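You operate a simulated robot arm through the tools that you are given. There is no shell and no other tool.

You are at the controls of a simulated robot arm. One attempt, no reset.

## Task
Fit the mould's collar, lock both catches and swing the funnel over.

It is judged by the outcome, as a careful person would: the job done as asked, and still so three seconds after it is handed in. It fails if anything else is knocked over, pushed out of place, dropped, spilled or broken.

## Robot
A 7-joint arm with a two-finger gripper, fixed in place. Base frame: the origin is on the floor under the middle of its stand, x ahead of it, y to its left, z up. Readings come in m, rad, newtons and seconds.
With the tool pointing down near the work surface it reaches from about 0.34 to 0.72 m from the base axis. Its first joint turns from -1.152 to 1.152 rad. Payload 2.45 kg.
Tool frame: the origin (TCP) lies between the finger pads and is the grasp point; the fingertips stand 0.026 m ahead of it; z points along the fingers, y is the line along which they close. The gripper opens to 0.096 m; its body begins 0.069 m behind the TCP.
Orientation is told as [roll, pitch, yaw] about the base's x, y, z axes, in that order, counted from this pose: with the fingers straight down and closing along the base's y, the tool's x points along the base's -x, its y along +y and its z along -z.

## Interface
- The arm moves only by the tool drive_tool. Its argument "targets" is a list of rows, each a list of 7 numbers: the gripper command, from -1 (fully open) to 1 (shut), values between in proportion, then the shift along the tool's x, y, z in units of 25 mm (1.0 is 25 mm), then the turn, a rotation vector about the tool's x, y, z in units of 6 degrees (1.0 is 6 degrees). In form: [[jaw, tx, ty, tz, ax, ay, az], ...]. A call has 1 to 20 rows; each row shifts and turns the commanded pose from where the row before left it, along the tool's axes as they then stand. A call with a number of a shift or a turn outside -1 to 1 is refused whole. Each row takes 0.2 s and may step no farther than 0.05 m and 0.15 rad from the row before; otherwise, or with a gripper value out of range, the whole call is refused. A pose out of reach is approached as far as the arm can. The call stops where the force on the tool passes 40 N (or 10 N more than at its start, if that is more) or the arm is blocked; 0.2 s more then pass. Each finger travels about 0.05 m/s and halts on what it meets, pressing with about 25 N; the grip force reading is that of the motor and also rises with nothing between the fingers. The clock runs only during rows and for 0.2 s after the last one: add rows that do not move to give the fingers time. It gives the time, the measured TCP pose, the force on the tool (base axes), the opening and the grip force at its end, in the units of the frame above (readings bear some noise), with the torque about the TCP (base axes, N m) and any sound that the robot's microphone picked up, and new pictures: "pictures" is both (left out), scene, wrist or none.
- Cameras (640 x 400 px; columns grow to the right, rows downward): "scene" is fixed at [0.1792, -0.3932, 1.4142]; the picture's right is [0.66, -0.75, 0.00], its down [-0.47, -0.41, -0.79] and it looks along [0.59, 0.52, -0.62] (base axes); focal length 328 px, centre (320, 200). "wrist" rides on the gripper at [0.082, 0.003, -0.098] in the tool frame; the picture's right is [-0.04, 1.00, 0.00], its down [-0.73, -0.03, -0.68] and it looks along [-0.68, -0.03, 0.73] (tool axes); focal length 256 px, centre (320, 200). There is no depth. A picture from a camera that has moved, and an enlarged one, comes with that camera's place and axes in the base frame and with its lens. The place of the scene camera against the robot may be out by one fixed shift of up to 0.018 m in any direction.
- enlarge(camera, box): a new picture of the part [left, top, right, bottom] of that camera's present view, enlarged. No time passes.
- finish_job(): hands the job in; it is judged then, once.

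Nothing tells you positions but the pictures and the camera data. Unless the task says otherwise, let go and move clear before handing in.

The tools are called after "Call:" as name(argument=value, ...) on one line, values as JSON. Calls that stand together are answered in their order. drive_tool: Moves the arm, as the interface text tells. Its arguments: {"type":"object","properties":{"targets":{"type":"array"},"pictures":{"type":"string","enum":["both","scene","wrist","none"]}},"required":["targets"]} The other tools are called the same way: enlarge (camera, box) takes an enlarged picture of a part of a camera's view; finish_job () hands the job in.

At the start:

```text
time: 0.0
tcp_pos: [0.3555, 0.1128, 1.1637]
ee_rot: [0.0, 0.001, -0.002]
force: [-0.5, -1.0, 1.1]
torque: [0.02, 0.02, 0.04]
gripper_width: 0.096
finger_force: 0.1
```

scene: 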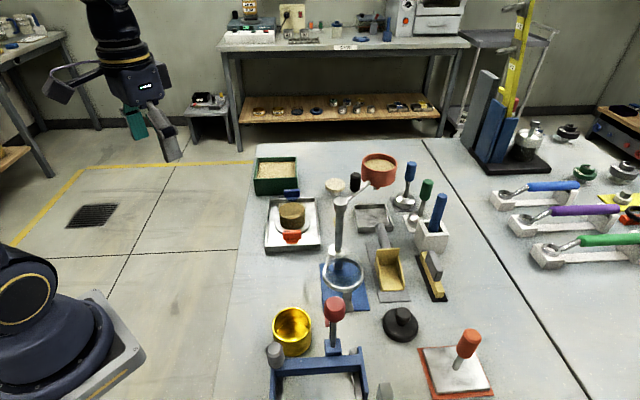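
wrist: 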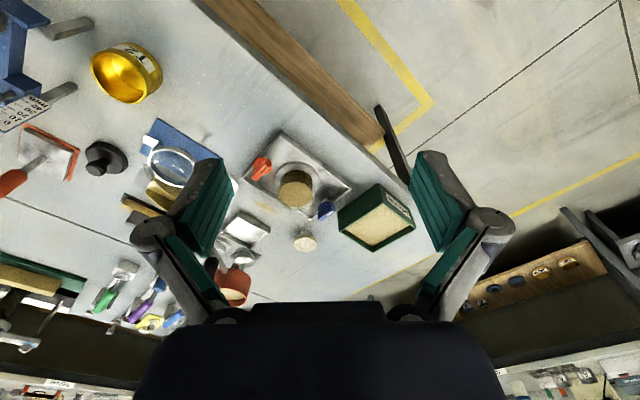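

I see a table with a mould (brown sample in a metal tray with a red and a blue catch), a gold collar ring, and an orange funnel on a swinging arm. I'll enlarge the pictures to look more closely before moving.

Call:
enlarge(camera="scene", box=[240, 130, 400, 260])

Call:
enlarge(camera="scene", box=[240, 240, 440, 400])

Call:
enlarge(camera="wrist", box=[200, 100, 440, 300])

Call:
enlarge(camera="wrist", box=[0, 0, 240, 200])

```text
3.08 times, centred on (320, 195) of scene
camera zoom: at [0.1792, -0.3932, 1.4142], right [0.66, -0.75, 0.0], down [-0.47, -0.41, -0.79], along [0.59, 0.52, -0.62], focal length 1011 px, centre (320, 215)
```

zoom: 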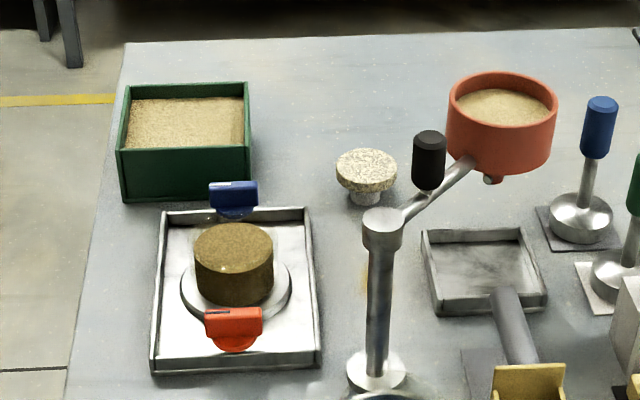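

```text
2.50 times, centred on (340, 320) of scene
camera zoom: at [0.1792, -0.3932, 1.4142], right [0.66, -0.75, 0.0], down [-0.47, -0.41, -0.79], along [0.59, 0.52, -0.62], focal length 821 px, centre (270, -100)
```

zoom: 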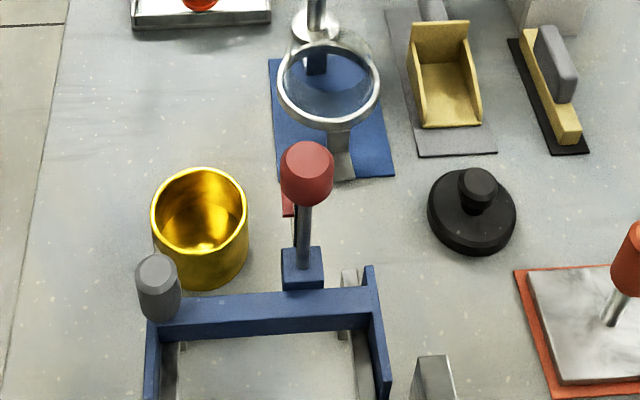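

```text
2.00 times, centred on (320, 200) of wrist
camera zoom: at [0.276, 0.1134, 1.2616], right [0.04, 1.0, 0.0], down [0.73, -0.03, 0.68], along [0.68, -0.03, -0.73], focal length 512 px, centre (320, 200)
```

zoom: 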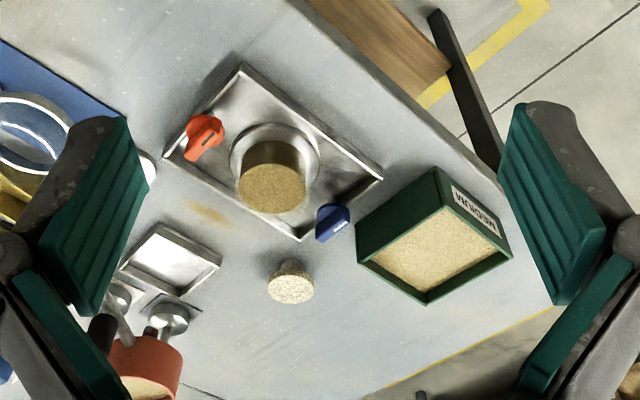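

```text
2.00 times, centred on (120, 100) of wrist
camera zoom: at [0.276, 0.1134, 1.2616], right [0.04, 1.0, 0.0], down [0.73, -0.03, 0.68], along [0.68, -0.03, -0.73], focal length 512 px, centre (720, 400)
```

zoom: 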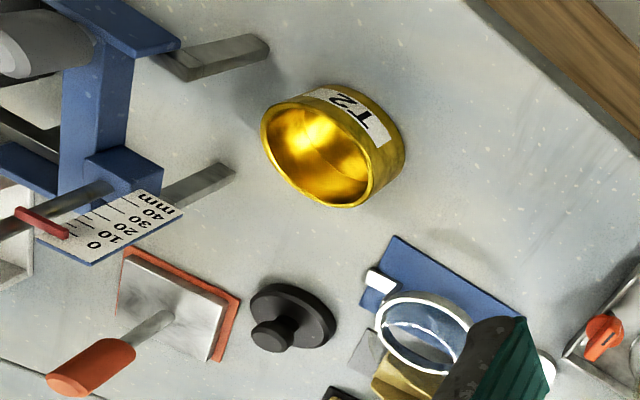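

The mould stands in the metal tray near (0.585, 0.055), with a core on a flange and the red and blue catches beside it. The gold collar is near (0.376, -0.156), and the funnel post is near (0.60, -0.08) with a black knob on its arm. I'll move the wrist camera closer to the mould to study it.

Call:
drive_tool(targets=[[-1, -0.525, -0.265, 0.82, 0, 0, 0], [-1, -0.525, -0.265, 0.82, 0, 0, 0], [-1, -0.525, -0.265, 0.82, 0, 0, 0], [-1, -0.525, -0.265, 0.82, 0, 0, 0], [-1, -0.525, -0.265, 0.82, 0, 0, 0], [-1, -0.525, -0.265, 0.82, 0, 0, 0], [-1, -0.525, -0.265, 0.82, 0, 0, 0], [-1, -0.525, -0.265, 0.82, 0, 0, 0]])

```text
time: 1.8
tcp_pos: [0.462, 0.0588, 0.9988]
ee_rot: [-0.001, 0.0, -0.001]
force: [-0.2, 0.2, 0.3]
torque: [-0.01, -0.03, -0.01]
gripper_width: 0.0958
finger_force: 0.1
camera wrist: at [0.3815, 0.0602, 1.0981], right [0.04, 1.0, 0.0], down [0.73, -0.03, 0.68], along [0.68, -0.03, -0.73], focal length 256 px, centre (320, 200)
```

scene: 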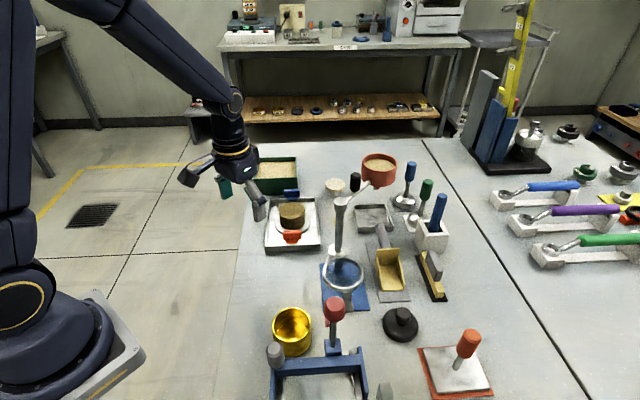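
wrist: 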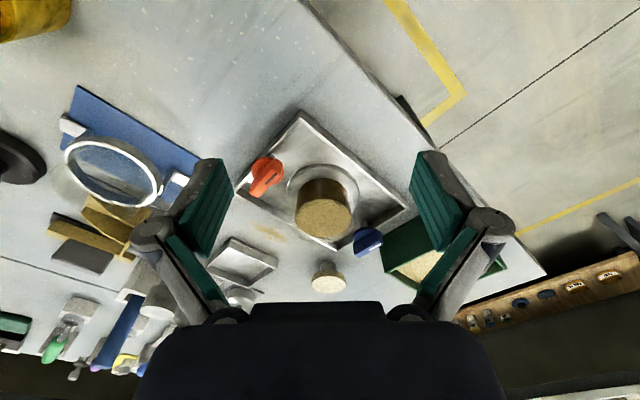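

Call:
enlarge(camera="wrist", box=[230, 100, 420, 220])

Call:
enlarge(camera="wrist", box=[200, 150, 440, 310])

Call:
enlarge(camera="scene", box=[255, 180, 335, 255])

Call:
enlarge(camera="scene", box=[320, 140, 420, 215])

Call:
enlarge(camera="scene", box=[250, 290, 350, 370])

```text
3.33 times, centred on (325, 160) of wrist
camera zoom: at [0.3815, 0.0602, 1.0981], right [0.04, 1.0, 0.0], down [0.73, -0.03, 0.68], along [0.68, -0.03, -0.73], focal length 853 px, centre (303, 333)
```

zoom: 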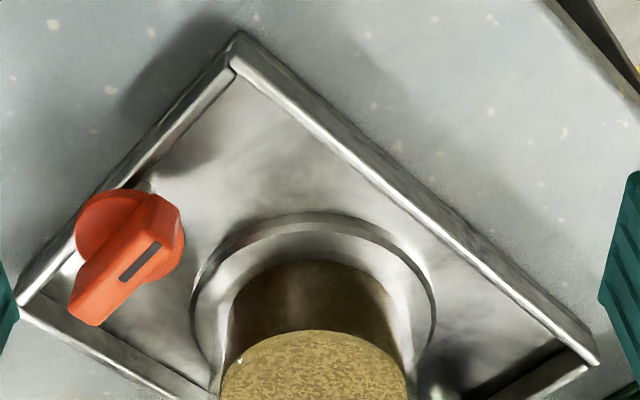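

```text
2.50 times, centred on (320, 230) of wrist
camera zoom: at [0.3815, 0.0602, 1.0981], right [0.04, 1.0, 0.0], down [0.73, -0.03, 0.68], along [0.68, -0.03, -0.73], focal length 640 px, centre (320, 125)
```

zoom: 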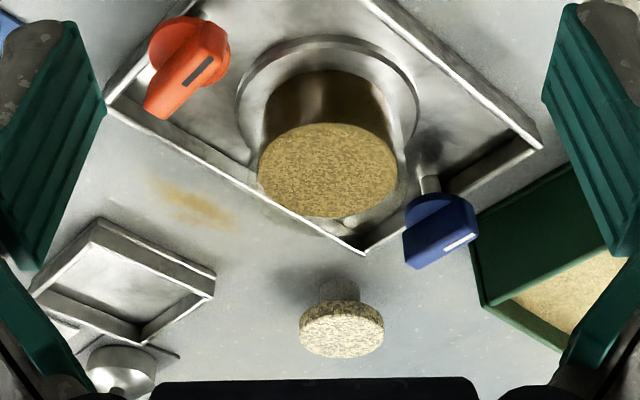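

```text
5.33 times, centred on (295, 218) of scene
camera zoom: at [0.1792, -0.3932, 1.4142], right [0.66, -0.75, 0.0], down [-0.47, -0.41, -0.79], along [0.59, 0.52, -0.62], focal length 1752 px, centre (453, 107)
```

zoom: 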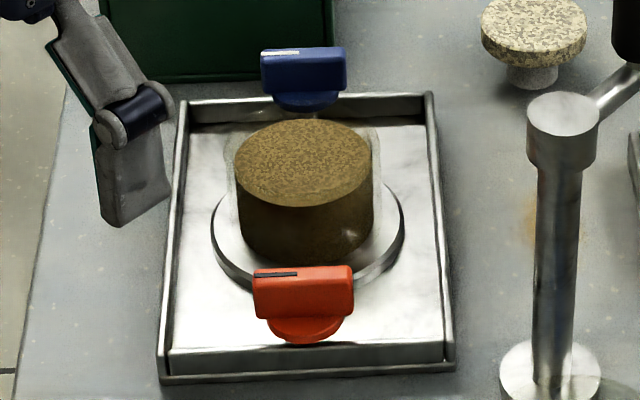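

```text
5.33 times, centred on (370, 178) of scene
camera zoom: at [0.1792, -0.3932, 1.4142], right [0.66, -0.75, 0.0], down [-0.47, -0.41, -0.79], along [0.59, 0.52, -0.62], focal length 1752 px, centre (53, 320)
```

zoom: 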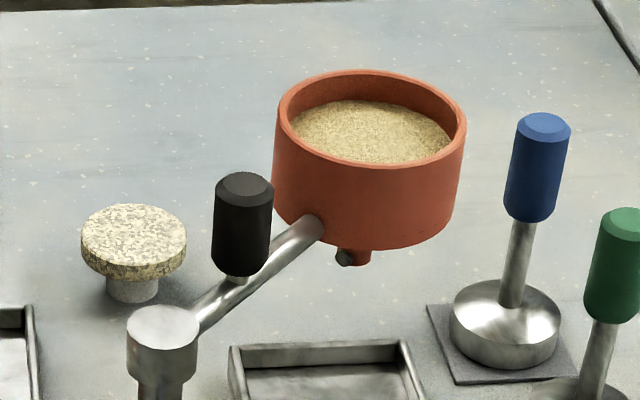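

```text
5.00 times, centred on (300, 330) of scene
camera zoom: at [0.1792, -0.3932, 1.4142], right [0.66, -0.75, 0.0], down [-0.47, -0.41, -0.79], along [0.59, 0.52, -0.62], focal length 1642 px, centre (420, -450)
```

zoom: 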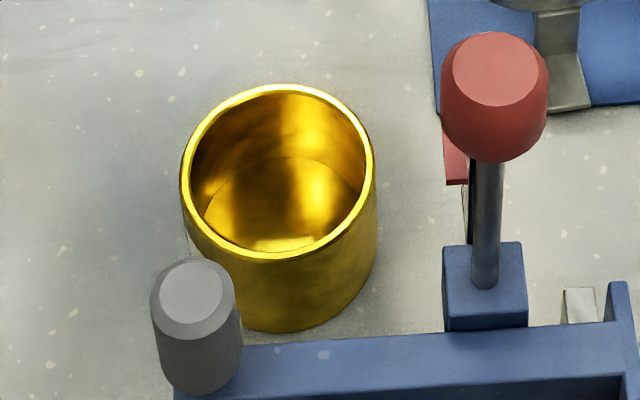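

The gold pot labelled "T2" could simply be a tare tin, so I need to check the ring on the blue plate, which seems to have two tabs. I'll enlarge that area.

Call:
enlarge(camera="wrist", box=[40, 80, 220, 230])

Call:
enlarge(camera="scene", box=[310, 245, 380, 320])

Call:
enlarge(camera="scene", box=[260, 330, 420, 400])

Call:
enlarge(camera="scene", box=[360, 210, 500, 400])

```text
2.67 times, centred on (130, 155) of wrist
camera zoom: at [0.3815, 0.0602, 1.0981], right [0.04, 1.0, 0.0], down [0.73, -0.03, 0.68], along [0.68, -0.03, -0.73], focal length 683 px, centre (827, 320)
```

zoom: 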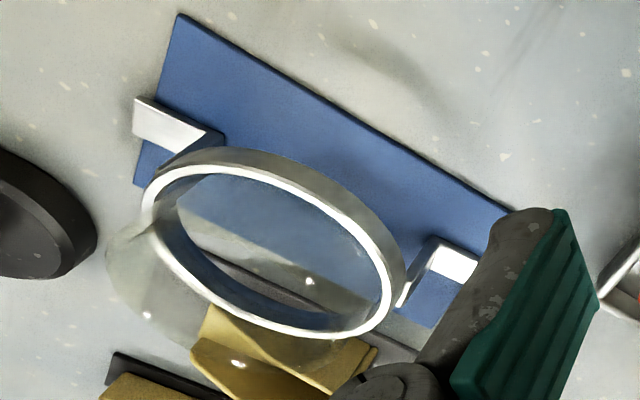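

```text
5.33 times, centred on (345, 282) of scene
camera zoom: at [0.1792, -0.3932, 1.4142], right [0.66, -0.75, 0.0], down [-0.47, -0.41, -0.79], along [0.59, 0.52, -0.62], focal length 1752 px, centre (187, -240)
```

zoom: 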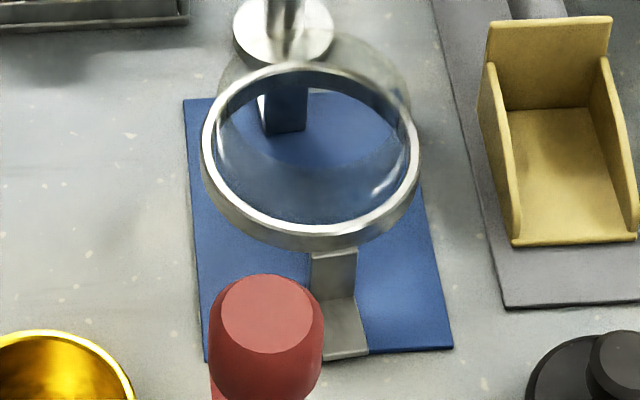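

```text
4.00 times, centred on (340, 365) of scene
camera zoom: at [0.1792, -0.3932, 1.4142], right [0.66, -0.75, 0.0], down [-0.47, -0.41, -0.79], along [0.59, 0.52, -0.62], focal length 1314 px, centre (240, -460)
```

zoom: 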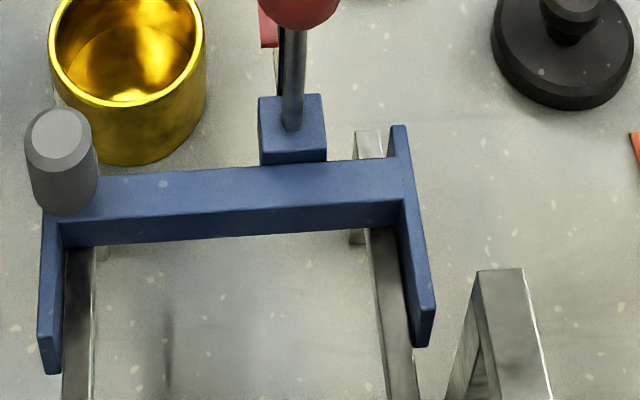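

```text
2.11 times, centred on (430, 305) of scene
camera zoom: at [0.1792, -0.3932, 1.4142], right [0.66, -0.75, 0.0], down [-0.47, -0.41, -0.79], along [0.59, 0.52, -0.62], focal length 692 px, centre (88, -21)
```

zoom: 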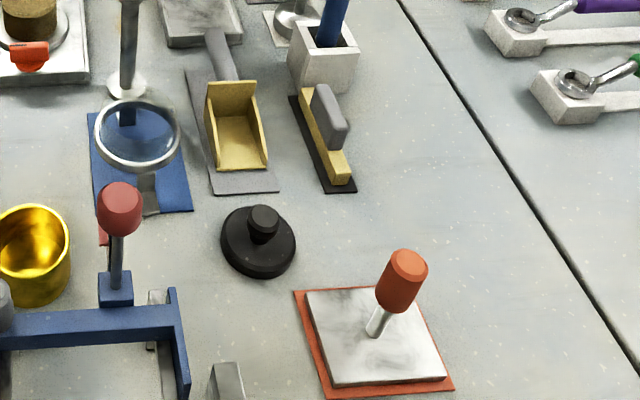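

The collar is most likely the clear sleeve with a metal ring on the two brackets of the blue plate, near (0.524, -0.150, 0.897). The gold pot looks like a tin with a floor. I'll zoom in further on the mould, the catches and the collar.

Call:
enlarge(camera="scene", box=[275, 195, 310, 217])

Call:
enlarge(camera="scene", box=[275, 215, 315, 245])

Call:
enlarge(camera="scene", box=[275, 183, 310, 203])

Call:
enlarge(camera="wrist", box=[235, 140, 305, 210])

Call:
enlarge(camera="wrist", box=[330, 200, 400, 270])

Call:
enlarge(camera="wrist", box=[280, 155, 370, 255])

```text
16.00 times, centred on (292, 206) of scene
camera zoom: at [0.1792, -0.3932, 1.4142], right [0.66, -0.75, 0.0], down [-0.47, -0.41, -0.79], along [0.59, 0.52, -0.62], focal length 5256 px, centre (760, 104)
```

zoom: 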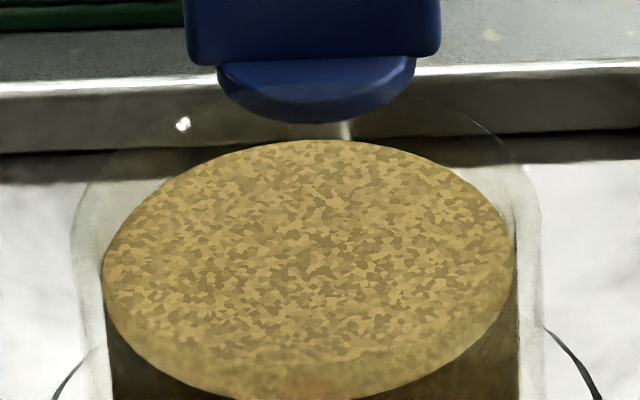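

```text
13.33 times, centred on (295, 230) of scene
camera zoom: at [0.1792, -0.3932, 1.4142], right [0.66, -0.75, 0.0], down [-0.47, -0.41, -0.79], along [0.59, 0.52, -0.62], focal length 4380 px, centre (653, -200)
```

zoom: 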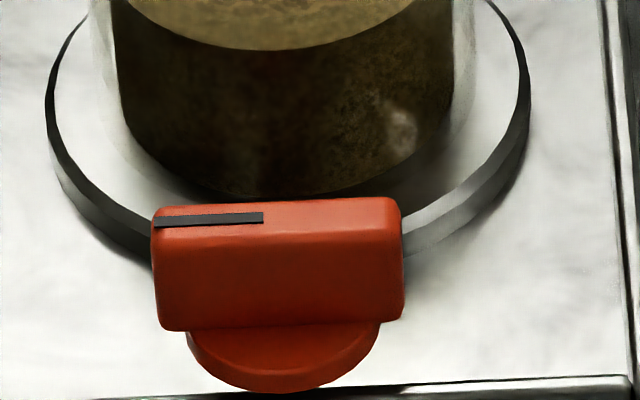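

```text
16.00 times, centred on (292, 193) of scene
camera zoom: at [0.1792, -0.3932, 1.4142], right [0.66, -0.75, 0.0], down [-0.47, -0.41, -0.79], along [0.59, 0.52, -0.62], focal length 5256 px, centre (760, 312)
```

zoom: 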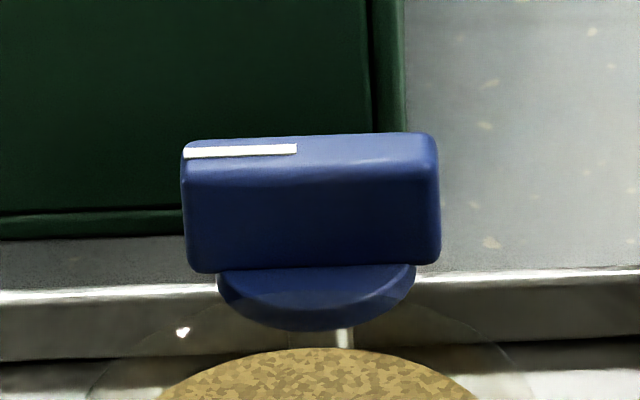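

```text
5.71 times, centred on (270, 175) of wrist
camera zoom: at [0.3815, 0.0602, 1.0981], right [0.04, 1.0, 0.0], down [0.73, -0.03, 0.68], along [0.68, -0.03, -0.73], focal length 1463 px, centre (606, 343)
```

zoom: 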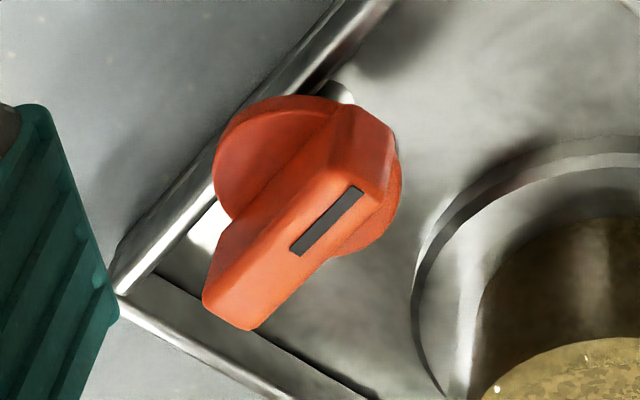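

```text
5.71 times, centred on (365, 235) of wrist
camera zoom: at [0.3815, 0.0602, 1.0981], right [0.04, 1.0, 0.0], down [0.73, -0.03, 0.68], along [0.68, -0.03, -0.73], focal length 1463 px, centre (63, 0)
```

zoom: 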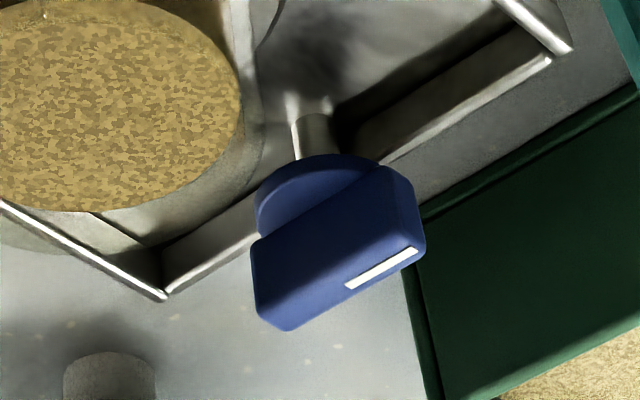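

```text
4.00 times, centred on (325, 205) of wrist
camera zoom: at [0.3815, 0.0602, 1.0981], right [0.04, 1.0, 0.0], down [0.73, -0.03, 0.68], along [0.68, -0.03, -0.73], focal length 1024 px, centre (300, 180)
```

zoom: 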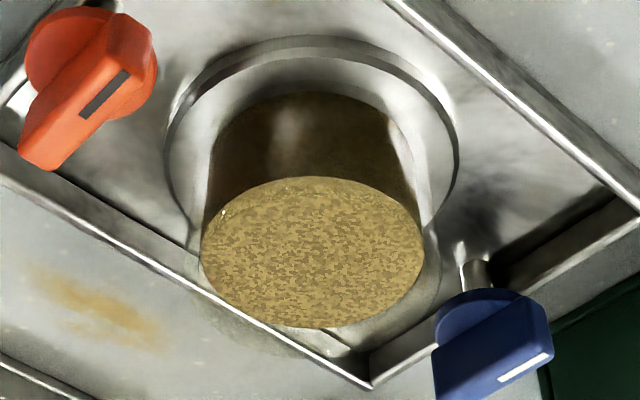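

The mould has a clear wall around the core, and the collar is the clear sleeve with a metal ring on the blue stand. Next I'll raise the arm, move over toward the collar and turn the tool by 45° to line up with the stand, then look again from there.

Call:
drive_tool(targets=[[-1, 0, 0, -0.82, 0, 0, 0], [-1, 0, 0, -0.82, 0, 0, 0], [-1, 0, 0, -0.82, 0, 0, 0], [-1, 0.12, -0.94, 0, 0, 0, 0], [-1, 0.12, -0.94, 0, 0, 0, 0], [-1, 0.12, -0.94, 0, 0, 0, 0], [-1, 0.12, -0.94, 0, 0, 0, 0], [-1, 0.12, -0.94, 0, 0, 0, 0], [-1, 0.12, -0.94, 0, 0, 0, 0], [-1, 0.12, -0.94, 0, 0, 0, 0], [-1, 0.12, -0.94, 0, 0, 0, 0], [-1, 0.12, -0.94, 0, 0, 0, 0], [-1, 0.12, -0.94, 0, 0, 0, 0], [-1, 0.12, -0.94, 0, 0, 0, 0]], pictures="wrist")

Call:
drive_tool(targets=[[-1, 0, 0, 0, 0, 0, -0.9375], [-1, 0, 0, 0, 0, 0, -0.9375], [-1, 0, 0, 0, 0, 0, -0.9375], [-1, 0, 0, 0, 0, 0, -0.9375], [-1, 0, 0, 0, 0, 0, -0.9375], [-1, 0, 0, 0, 0, 0, -0.9375], [-1, 0, 0, 0, 0, 0, -0.9375], [-1, 0, 0, 0, 0, 0, -0.9375]])

```text
time: 4.8
tcp_pos: [0.4281, -0.1992, 1.0621]
ee_rot: [-0.002, -0.001, 0.001]
force: [-0.4, 0.8, 0.3]
torque: [0.01, 0.0, -0.01]
gripper_width: 0.096
finger_force: 0.0
camera wrist: at [0.3481, -0.1968, 1.1601], right [0.04, 1.0, 0.0], down [0.73, -0.03, 0.68], along [0.68, -0.03, -0.73], focal length 256 px, centre (320, 200)
```

wrist: 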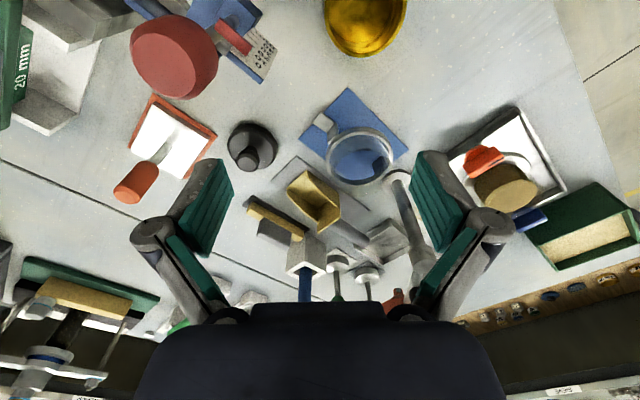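

```text
time: 6.6
tcp_pos: [0.4291, -0.1995, 1.061]
ee_rot: [0.001, 0.0, 0.787]
force: [-0.3, 0.5, 0.1]
torque: [0.0, 0.04, 0.01]
gripper_width: 0.0961
finger_force: 0.1
camera wrist: at [0.3697, -0.2564, 1.1597], right [-0.68, 0.73, 0.0], down [0.54, 0.5, 0.68], along [0.5, 0.46, -0.73], focal length 256 px, centre (320, 200)
```

scene: 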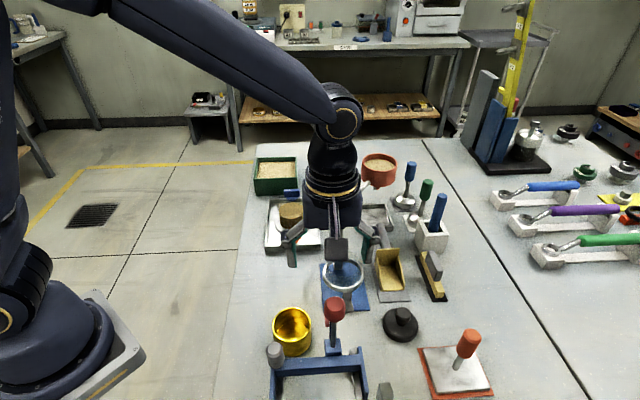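
wrist: 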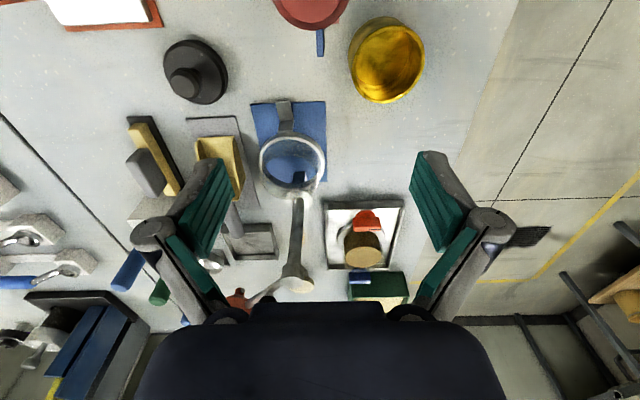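

From here the collar, mould and funnel are all lined up with the tool's 45° heading. I'll enlarge the collar, mould and gold pot.

Call:
enlarge(camera="wrist", box=[240, 90, 340, 210])

Call:
enlarge(camera="wrist", box=[310, 190, 420, 310])

Call:
enlarge(camera="wrist", box=[330, 0, 440, 110])

Call:
enlarge(camera="wrist", box=[200, 180, 330, 320])

```text
3.33 times, centred on (290, 150) of wrist
camera zoom: at [0.3697, -0.2564, 1.1597], right [-0.68, 0.73, 0.0], down [0.54, 0.5, 0.68], along [0.5, 0.46, -0.73], focal length 853 px, centre (420, 367)
```

zoom: 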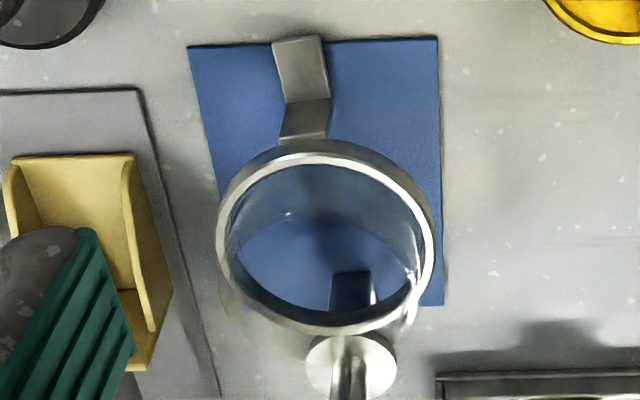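

```text
3.33 times, centred on (365, 250) of wrist
camera zoom: at [0.3697, -0.2564, 1.1597], right [-0.68, 0.73, 0.0], down [0.54, 0.5, 0.68], along [0.5, 0.46, -0.73], focal length 853 px, centre (170, 33)
```

zoom: 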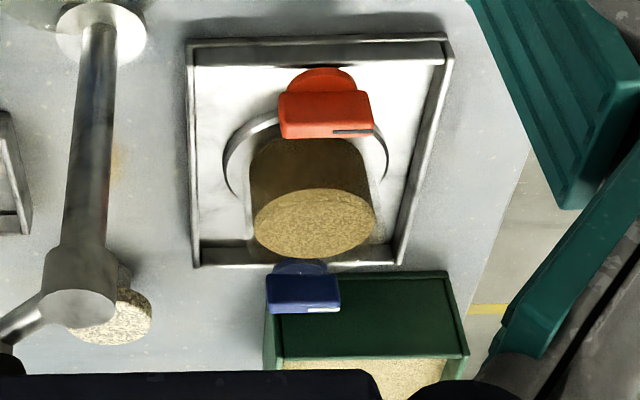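

```text
3.64 times, centred on (385, 55) of wrist
camera zoom: at [0.3697, -0.2564, 1.1597], right [-0.68, 0.73, 0.0], down [0.54, 0.5, 0.68], along [0.5, 0.46, -0.73], focal length 931 px, centre (84, 727)
```

zoom: 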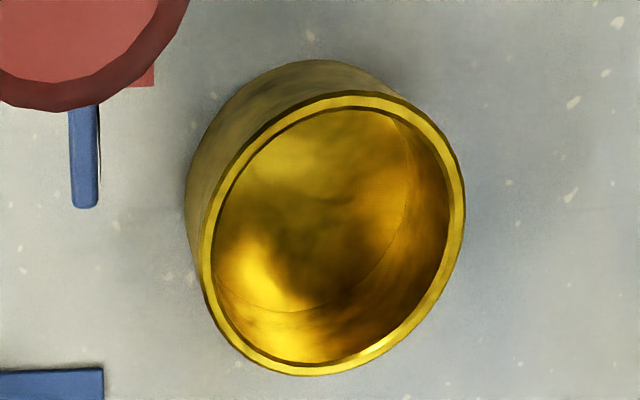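

```text
2.86 times, centred on (265, 250) of wrist
camera zoom: at [0.3697, -0.2564, 1.1597], right [-0.68, 0.73, 0.0], down [0.54, 0.5, 0.68], along [0.5, 0.46, -0.73], focal length 731 px, centre (477, 57)
```

zoom: 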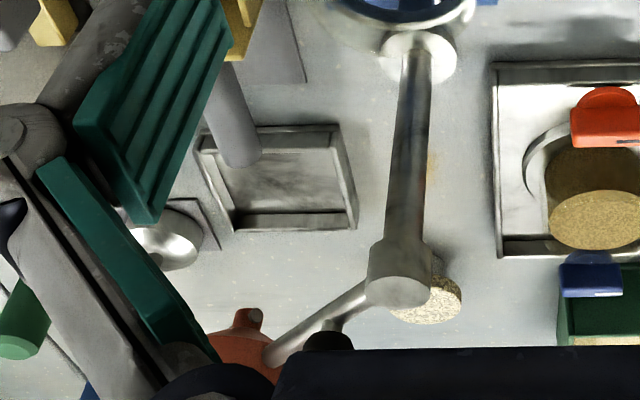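

The gold pot has a floor and is just a tin, so the collar is the clear-and-metal ring near (0.529, -0.158) with its ring at about z 0.89. I'll move above it and look again.

Call:
drive_tool(targets=[[-1, -0.8, -0.331, 0, 0, 0, 0], [-1, -0.8, -0.331, 0, 0, 0, 0], [-1, -0.8, -0.331, 0, 0, 0, 0], [-1, -0.8, -0.331, 0, 0, 0, 0], [-1, -0.8, -0.331, 0, 0, 0, 0], [-1, 0, 0, 0.81, 0, 0, 0], [-1, 0, 0, 0.81, 0, 0, 0], [-1, 0, 0, 0.81, 0, 0, 0], [-1, 0, 0, 0.81, 0, 0, 0]])

Call:
enlarge(camera="wrist", box=[220, 60, 420, 210])

```text
time: 8.6
tcp_pos: [0.5286, -0.1571, 0.978]
ee_rot: [0.0, 0.0, 0.786]
force: [0.0, 0.6, 0.2]
torque: [-0.01, 0.0, 0.0]
gripper_width: 0.0962
finger_force: 0.1
camera wrist: at [0.4694, -0.2138, 1.0768], right [-0.68, 0.74, 0.0], down [0.54, 0.5, 0.68], along [0.5, 0.46, -0.73], focal length 256 px, centre (320, 200)
```

scene: 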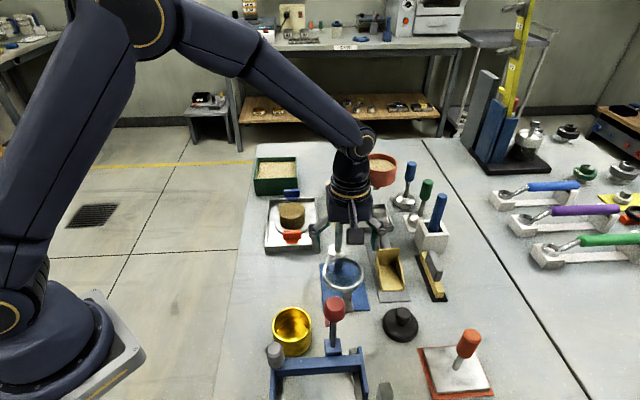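
wrist: 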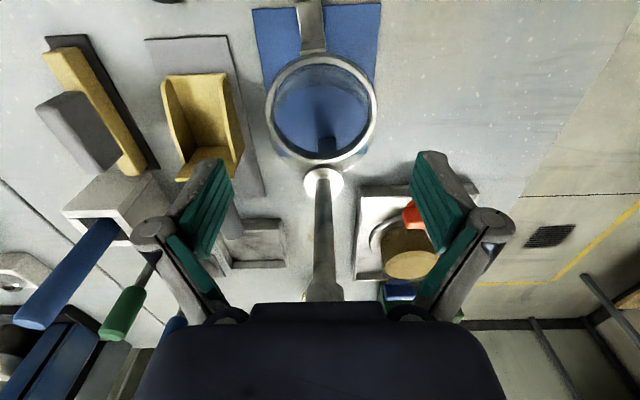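

```text
2.67 times, centred on (320, 135) of wrist
camera zoom: at [0.4694, -0.2138, 1.0768], right [-0.68, 0.74, 0.0], down [0.54, 0.5, 0.68], along [0.5, 0.46, -0.73], focal length 683 px, centre (320, 373)
```

zoom: 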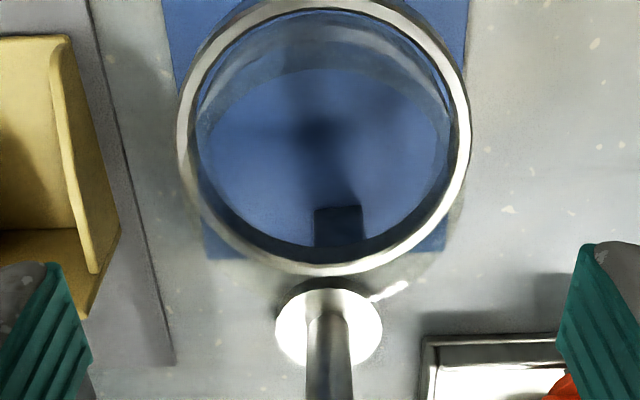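

The collar is nearly centred below the gripper. I'll enlarge the full ring to measure the remaining offset.

Call:
enlarge(camera="wrist", box=[240, 40, 400, 180])

Call:
enlarge(camera="scene", box=[300, 215, 400, 315])

```text
2.86 times, centred on (320, 110) of wrist
camera zoom: at [0.4694, -0.2138, 1.0768], right [-0.68, 0.74, 0.0], down [0.54, 0.5, 0.68], along [0.5, 0.46, -0.73], focal length 731 px, centre (320, 457)
```

zoom: 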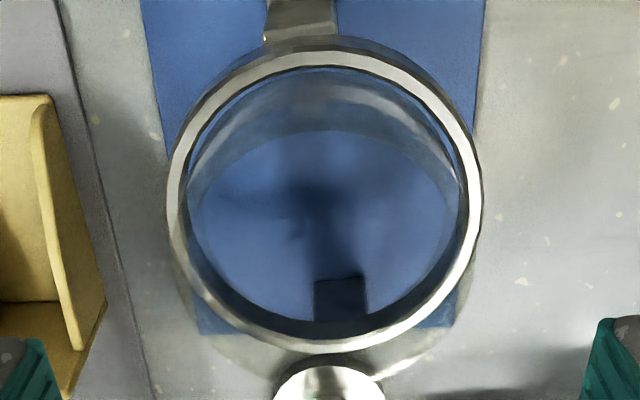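

```text
4.00 times, centred on (350, 265) of scene
camera zoom: at [0.1792, -0.3932, 1.4142], right [0.66, -0.75, 0.0], down [-0.47, -0.41, -0.79], along [0.59, 0.52, -0.62], focal length 1314 px, centre (200, -60)
```

zoom: 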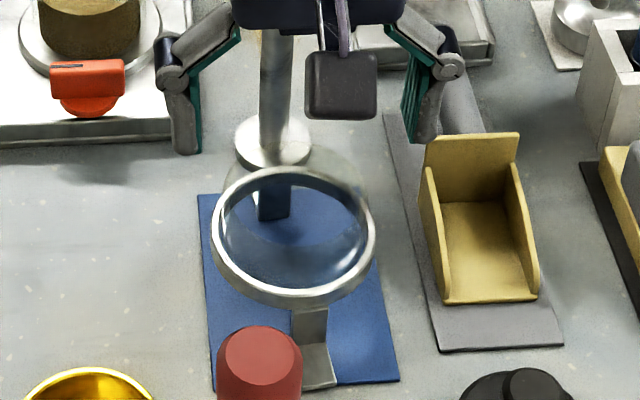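

The ring sits about 4 mm further from the base than the tool axis. I'll correct that and come down partway with the fingers open around it.

Call:
drive_tool(targets=[[-1, -0.16, 0.04, 0, 0, 0, 0], [-1, 0, 0, 0.64, 0, 0, 0], [-1, 0, 0, 0.64, 0, 0, 0], [-1, 0, 0, 0.64, 0, 0, 0]])

Call:
enlarge(camera="wrist", box=[220, 80, 420, 220])

Call:
enlarge(camera="scene", box=[300, 215, 400, 315])

```text
time: 9.6
tcp_pos: [0.5294, -0.1542, 0.9309]
ee_rot: [0.0, 0.001, 0.785]
force: [0.5, 0.0, -0.1]
torque: [0.04, -0.01, -0.01]
gripper_width: 0.0961
finger_force: 0.0
camera wrist: at [0.4711, -0.211, 1.0284], right [-0.68, 0.74, 0.0], down [0.54, 0.5, 0.68], along [0.5, 0.46, -0.73], focal length 256 px, centre (320, 200)
```

scene: 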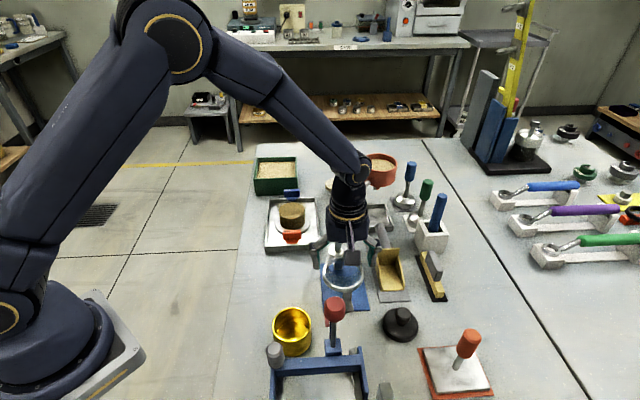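
wrist: 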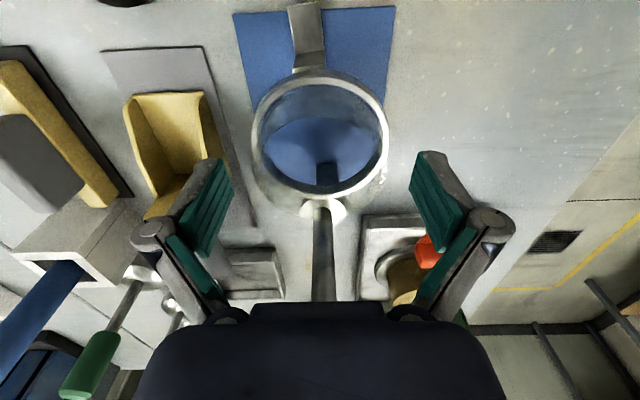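

```text
2.86 times, centred on (320, 150) of wrist
camera zoom: at [0.4711, -0.211, 1.0284], right [-0.68, 0.74, 0.0], down [0.54, 0.5, 0.68], along [0.5, 0.46, -0.73], focal length 731 px, centre (320, 343)
```

zoom: 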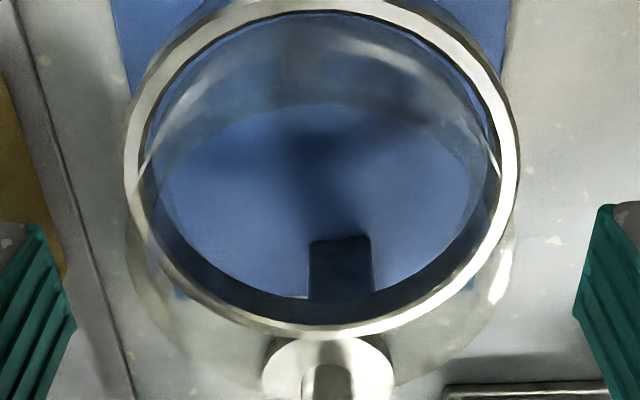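

```text
4.00 times, centred on (350, 265) of scene
camera zoom: at [0.1792, -0.3932, 1.4142], right [0.66, -0.75, 0.0], down [-0.47, -0.41, -0.79], along [0.59, 0.52, -0.62], focal length 1314 px, centre (200, -60)
```

zoom: 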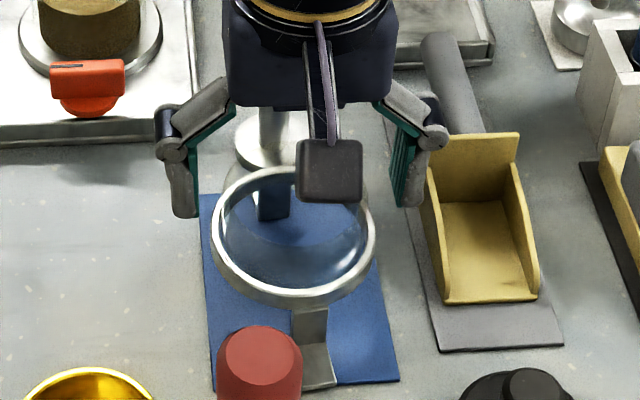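

The ring is centred between the fingers sideways. I'll narrow the jaw slightly to stay clear of the scoop, lower the fingers to ring height and check before closing.

Call:
drive_tool(targets=[[-0.9, -0.03, 0, 0, 0, 0, 0], [-0.9, 0, 0, 0.4, 0, 0, 0], [-0.9, 0, 0, 0.4, 0, 0, 0]])

Call:
enlarge(camera="wrist", box=[220, 80, 420, 220])

Call:
enlarge(camera="scene", box=[300, 215, 400, 315])

```text
time: 10.4
tcp_pos: [0.5306, -0.1541, 0.9115]
ee_rot: [-0.002, 0.003, 0.784]
force: [-0.4, 0.2, -0.2]
torque: [0.01, -0.02, 0.01]
gripper_width: 0.0909
finger_force: 0.1
camera wrist: at [0.4717, -0.211, 1.0096], right [-0.68, 0.74, 0.0], down [0.54, 0.5, 0.68], along [0.5, 0.46, -0.73], focal length 256 px, centre (320, 200)
```

scene: 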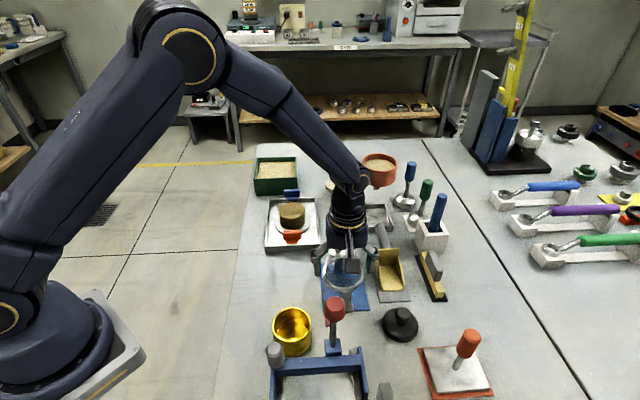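
wrist: 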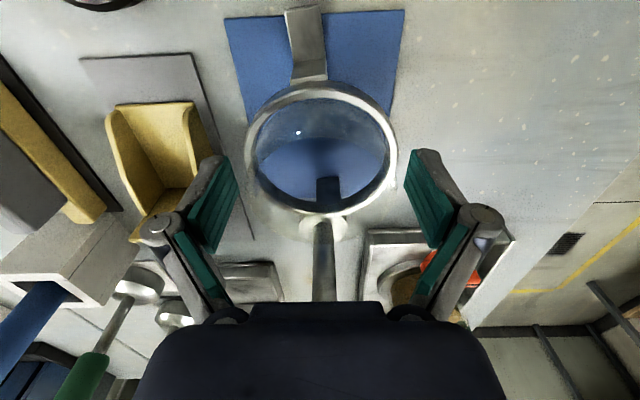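

```text
2.86 times, centred on (320, 150) of wrist
camera zoom: at [0.4717, -0.211, 1.0096], right [-0.68, 0.74, 0.0], down [0.54, 0.5, 0.68], along [0.5, 0.46, -0.73], focal length 731 px, centre (320, 343)
```

zoom: 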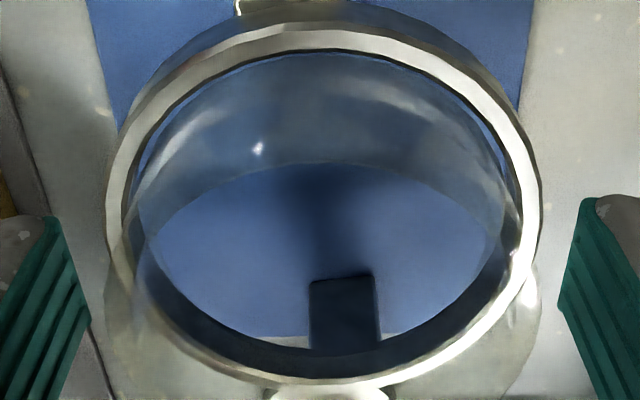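

```text
4.00 times, centred on (350, 265) of scene
camera zoom: at [0.1792, -0.3932, 1.4142], right [0.66, -0.75, 0.0], down [-0.47, -0.41, -0.79], along [0.59, 0.52, -0.62], focal length 1314 px, centre (200, -60)
```

zoom: 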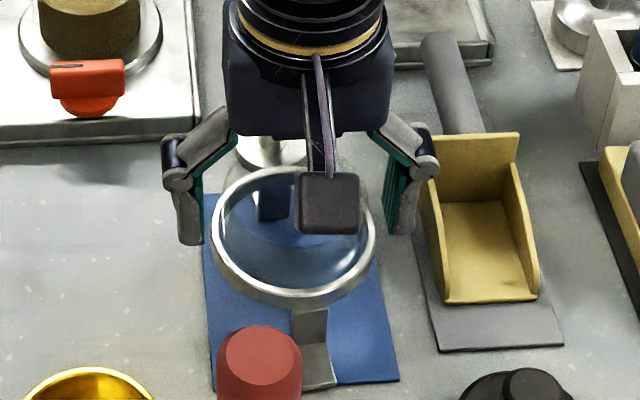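

The fingertips are at about the ring's lower edge, and the ring is centred between them. I'll close on the ring now.

Call:
drive_tool(targets=[[1, 0, 0, 0, 0, 0, 0], [1, 0, 0, 0, 0, 0, 0], [1, 0, 0, 0, 0, 0, 0], [1, 0, 0, 0, 0, 0, 0], [1, 0, 0, 0, 0, 0, 0]])

Call:
enlarge(camera="wrist", box=[220, 80, 420, 220])

Call:
enlarge(camera="scene", box=[300, 215, 400, 315])

```text
time: 11.3
tcp_pos: [0.5318, -0.1533, 0.914]
ee_rot: [0.001, -0.001, 0.782]
force: [-4.7, 1.3, 11.0]
torque: [0.14, 0.21, 0.02]
gripper_width: 0.0714
finger_force: 25.1
stopped in row 4: the force on the tool passed its limit at 41 N (the readings are from after the stop); the commanded pose is now the measured one
camera wrist: at [0.4717, -0.2106, 1.0119], right [-0.68, 0.74, 0.0], down [0.54, 0.5, 0.68], along [0.5, 0.46, -0.73], focal length 256 px, centre (320, 200)
```

scene: 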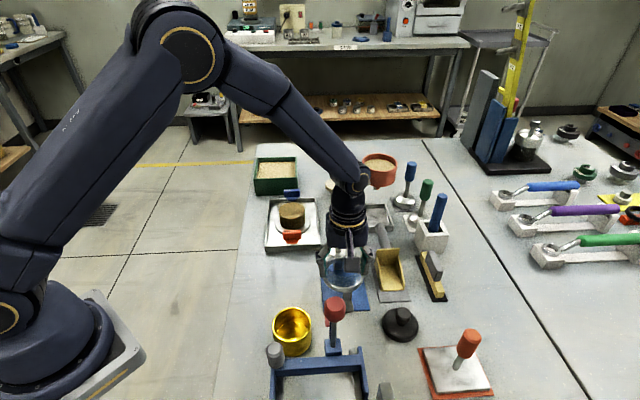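
wrist: 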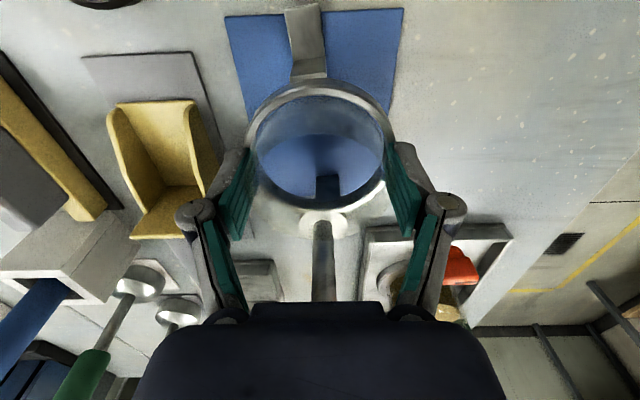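

```text
2.86 times, centred on (320, 150) of wrist
camera zoom: at [0.4717, -0.2106, 1.0119], right [-0.68, 0.74, 0.0], down [0.54, 0.5, 0.68], along [0.5, 0.46, -0.73], focal length 731 px, centre (320, 343)
```

zoom: 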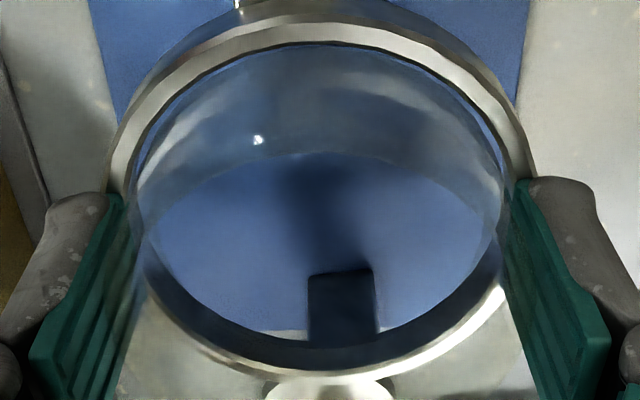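

```text
4.00 times, centred on (350, 265) of scene
camera zoom: at [0.1789, -0.3931, 1.4142], right [0.66, -0.75, 0.0], down [-0.47, -0.41, -0.79], along [0.59, 0.52, -0.62], focal length 1314 px, centre (200, -60)
```

zoom: 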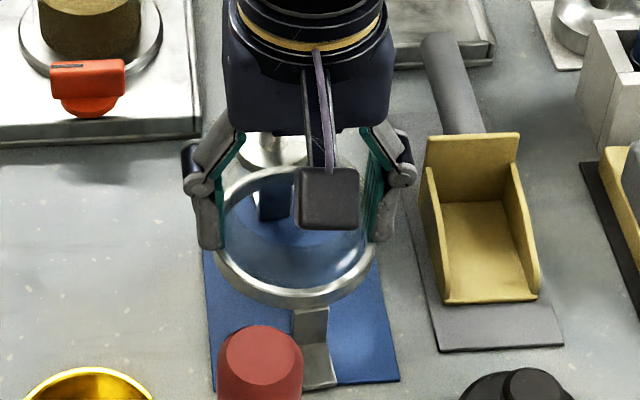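

The fingers have closed on the clear sleeve (width 0.071) with the tips just on top of the metal ring, which is a usable grip. I'll lift slowly and watch the force.

Call:
drive_tool(targets=[[1, 0, 0, -0.04, 0, 0, 0], [1, 0, 0, -0.1, 0, 0, 0], [1, 0, 0, -0.2, 0, 0, 0], [1, 0, 0, -0.3, 0, 0, 0], [1, 0, 0, -0.3, 0, 0, 0]])

Call:
enlarge(camera="wrist", box=[220, 80, 420, 220])

Call:
enlarge(camera="scene", box=[300, 215, 400, 315])

```text
time: 12.5
tcp_pos: [0.5327, -0.1539, 0.9351]
ee_rot: [-0.002, -0.002, 0.783]
force: [0.5, 0.2, -0.9]
torque: [-0.02, -0.02, 0.01]
gripper_width: 0.0714
finger_force: 25.6
camera wrist: at [0.4724, -0.2112, 1.0342], right [-0.68, 0.74, 0.0], down [0.54, 0.5, 0.68], along [0.5, 0.46, -0.73], focal length 256 px, centre (320, 200)
```

scene: 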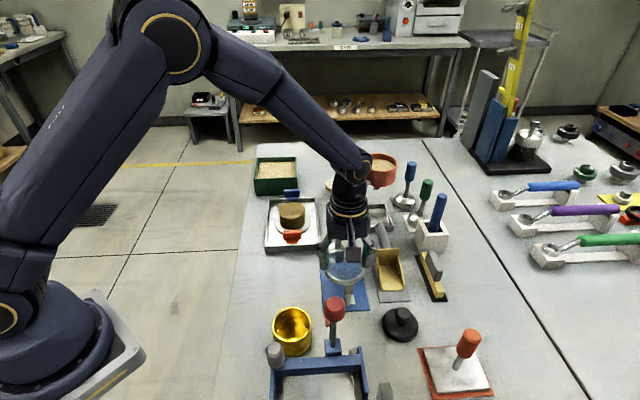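
wrist: 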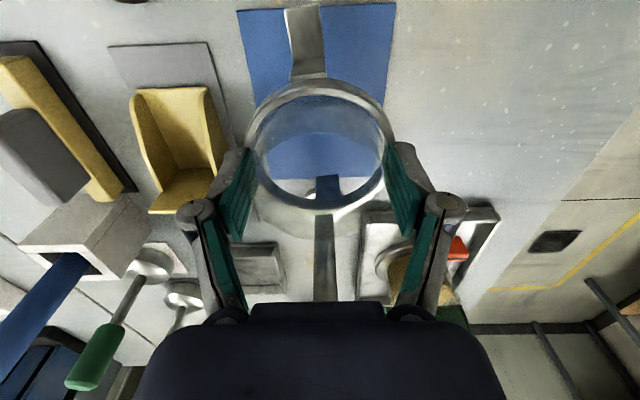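

```text
2.86 times, centred on (320, 150) of wrist
camera zoom: at [0.4724, -0.2112, 1.0342], right [-0.68, 0.74, 0.0], down [0.54, 0.5, 0.68], along [0.5, 0.46, -0.73], focal length 731 px, centre (320, 343)
```

zoom: 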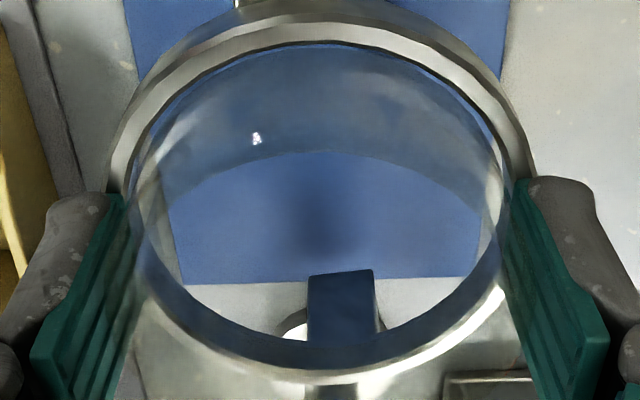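

```text
4.00 times, centred on (350, 265) of scene
camera zoom: at [0.1792, -0.3932, 1.4142], right [0.66, -0.75, 0.0], down [-0.47, -0.41, -0.79], along [0.59, 0.52, -0.62], focal length 1314 px, centre (200, -60)
```

zoom: 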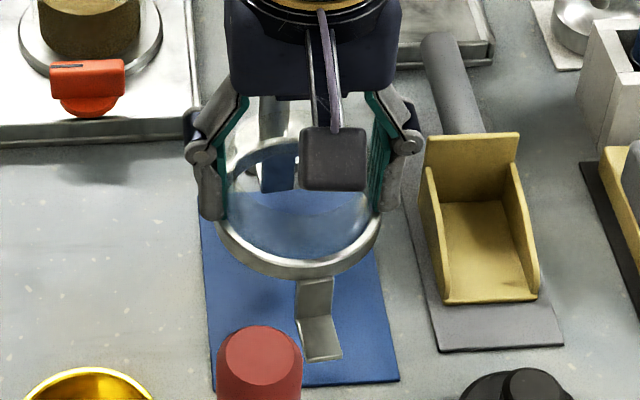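

The collar has lifted cleanly off its stand. I'll raise it further and carry it around the base side of the funnel post to a spot above the mould.

Call:
drive_tool(targets=[[1, 0, 0, -0.87, 0, 0, 0], [1, 0, 0, -0.87, 0, 0, 0], [1, 0, 0, -0.87, 0, 0, 0], [1, -0.193, 0.881, 0, 0, 0, 0], [1, -0.193, 0.881, 0, 0, 0, 0], [1, -0.193, 0.881, 0, 0, 0, 0], [1, -0.193, 0.881, 0, 0, 0, 0], [1, -0.193, 0.881, 0, 0, 0, 0], [1, -0.193, 0.881, 0, 0, 0, 0]], pictures="scene")

Call:
drive_tool(targets=[[1, -0.962, -0.057, 0, 0, 0, 0], [1, -0.962, -0.057, 0, 0, 0, 0], [1, -0.962, -0.057, 0, 0, 0, 0], [1, -0.962, -0.057, 0, 0, 0, 0], [1, -0.962, -0.057, 0, 0, 0, 0], [1, 0, 0, 0, 0, 0, 0]])

```text
time: 14.5
tcp_pos: [0.4577, -0.0399, 1.0027]
ee_rot: [-0.002, -0.001, 0.783]
force: [-0.1, 0.8, -1.3]
torque: [-0.05, -0.02, 0.04]
gripper_width: 0.0713
finger_force: 24.7
```

scene: 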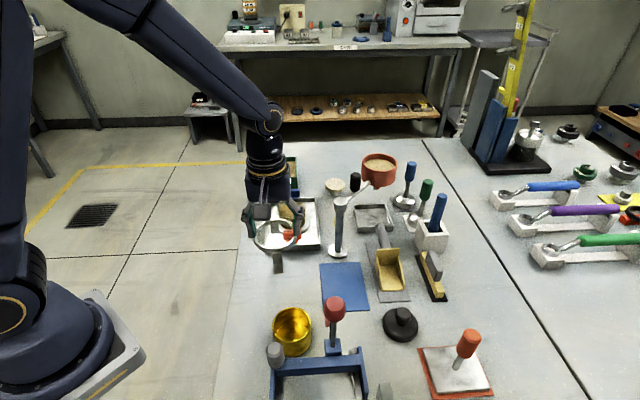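

```text
time: 15.9
tcp_pos: [0.5497, 0.0406, 1.0029]
ee_rot: [0.0, 0.0, 0.782]
force: [-0.2, 0.5, -1.0]
torque: [0.01, 0.02, 0.0]
gripper_width: 0.0711
finger_force: 24.9
camera wrist: at [0.4898, -0.0168, 1.1004], right [-0.68, 0.74, 0.0], down [0.54, 0.5, 0.68], along [0.5, 0.46, -0.73], focal length 256 px, centre (320, 200)
```

scene: 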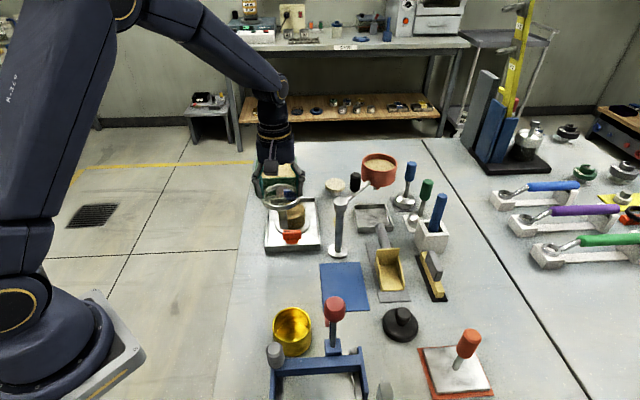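
wrist: 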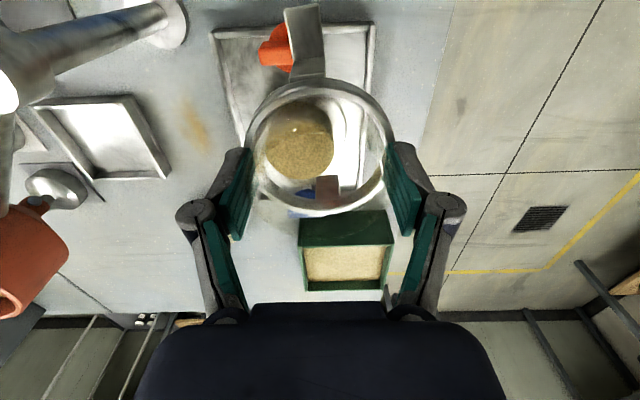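

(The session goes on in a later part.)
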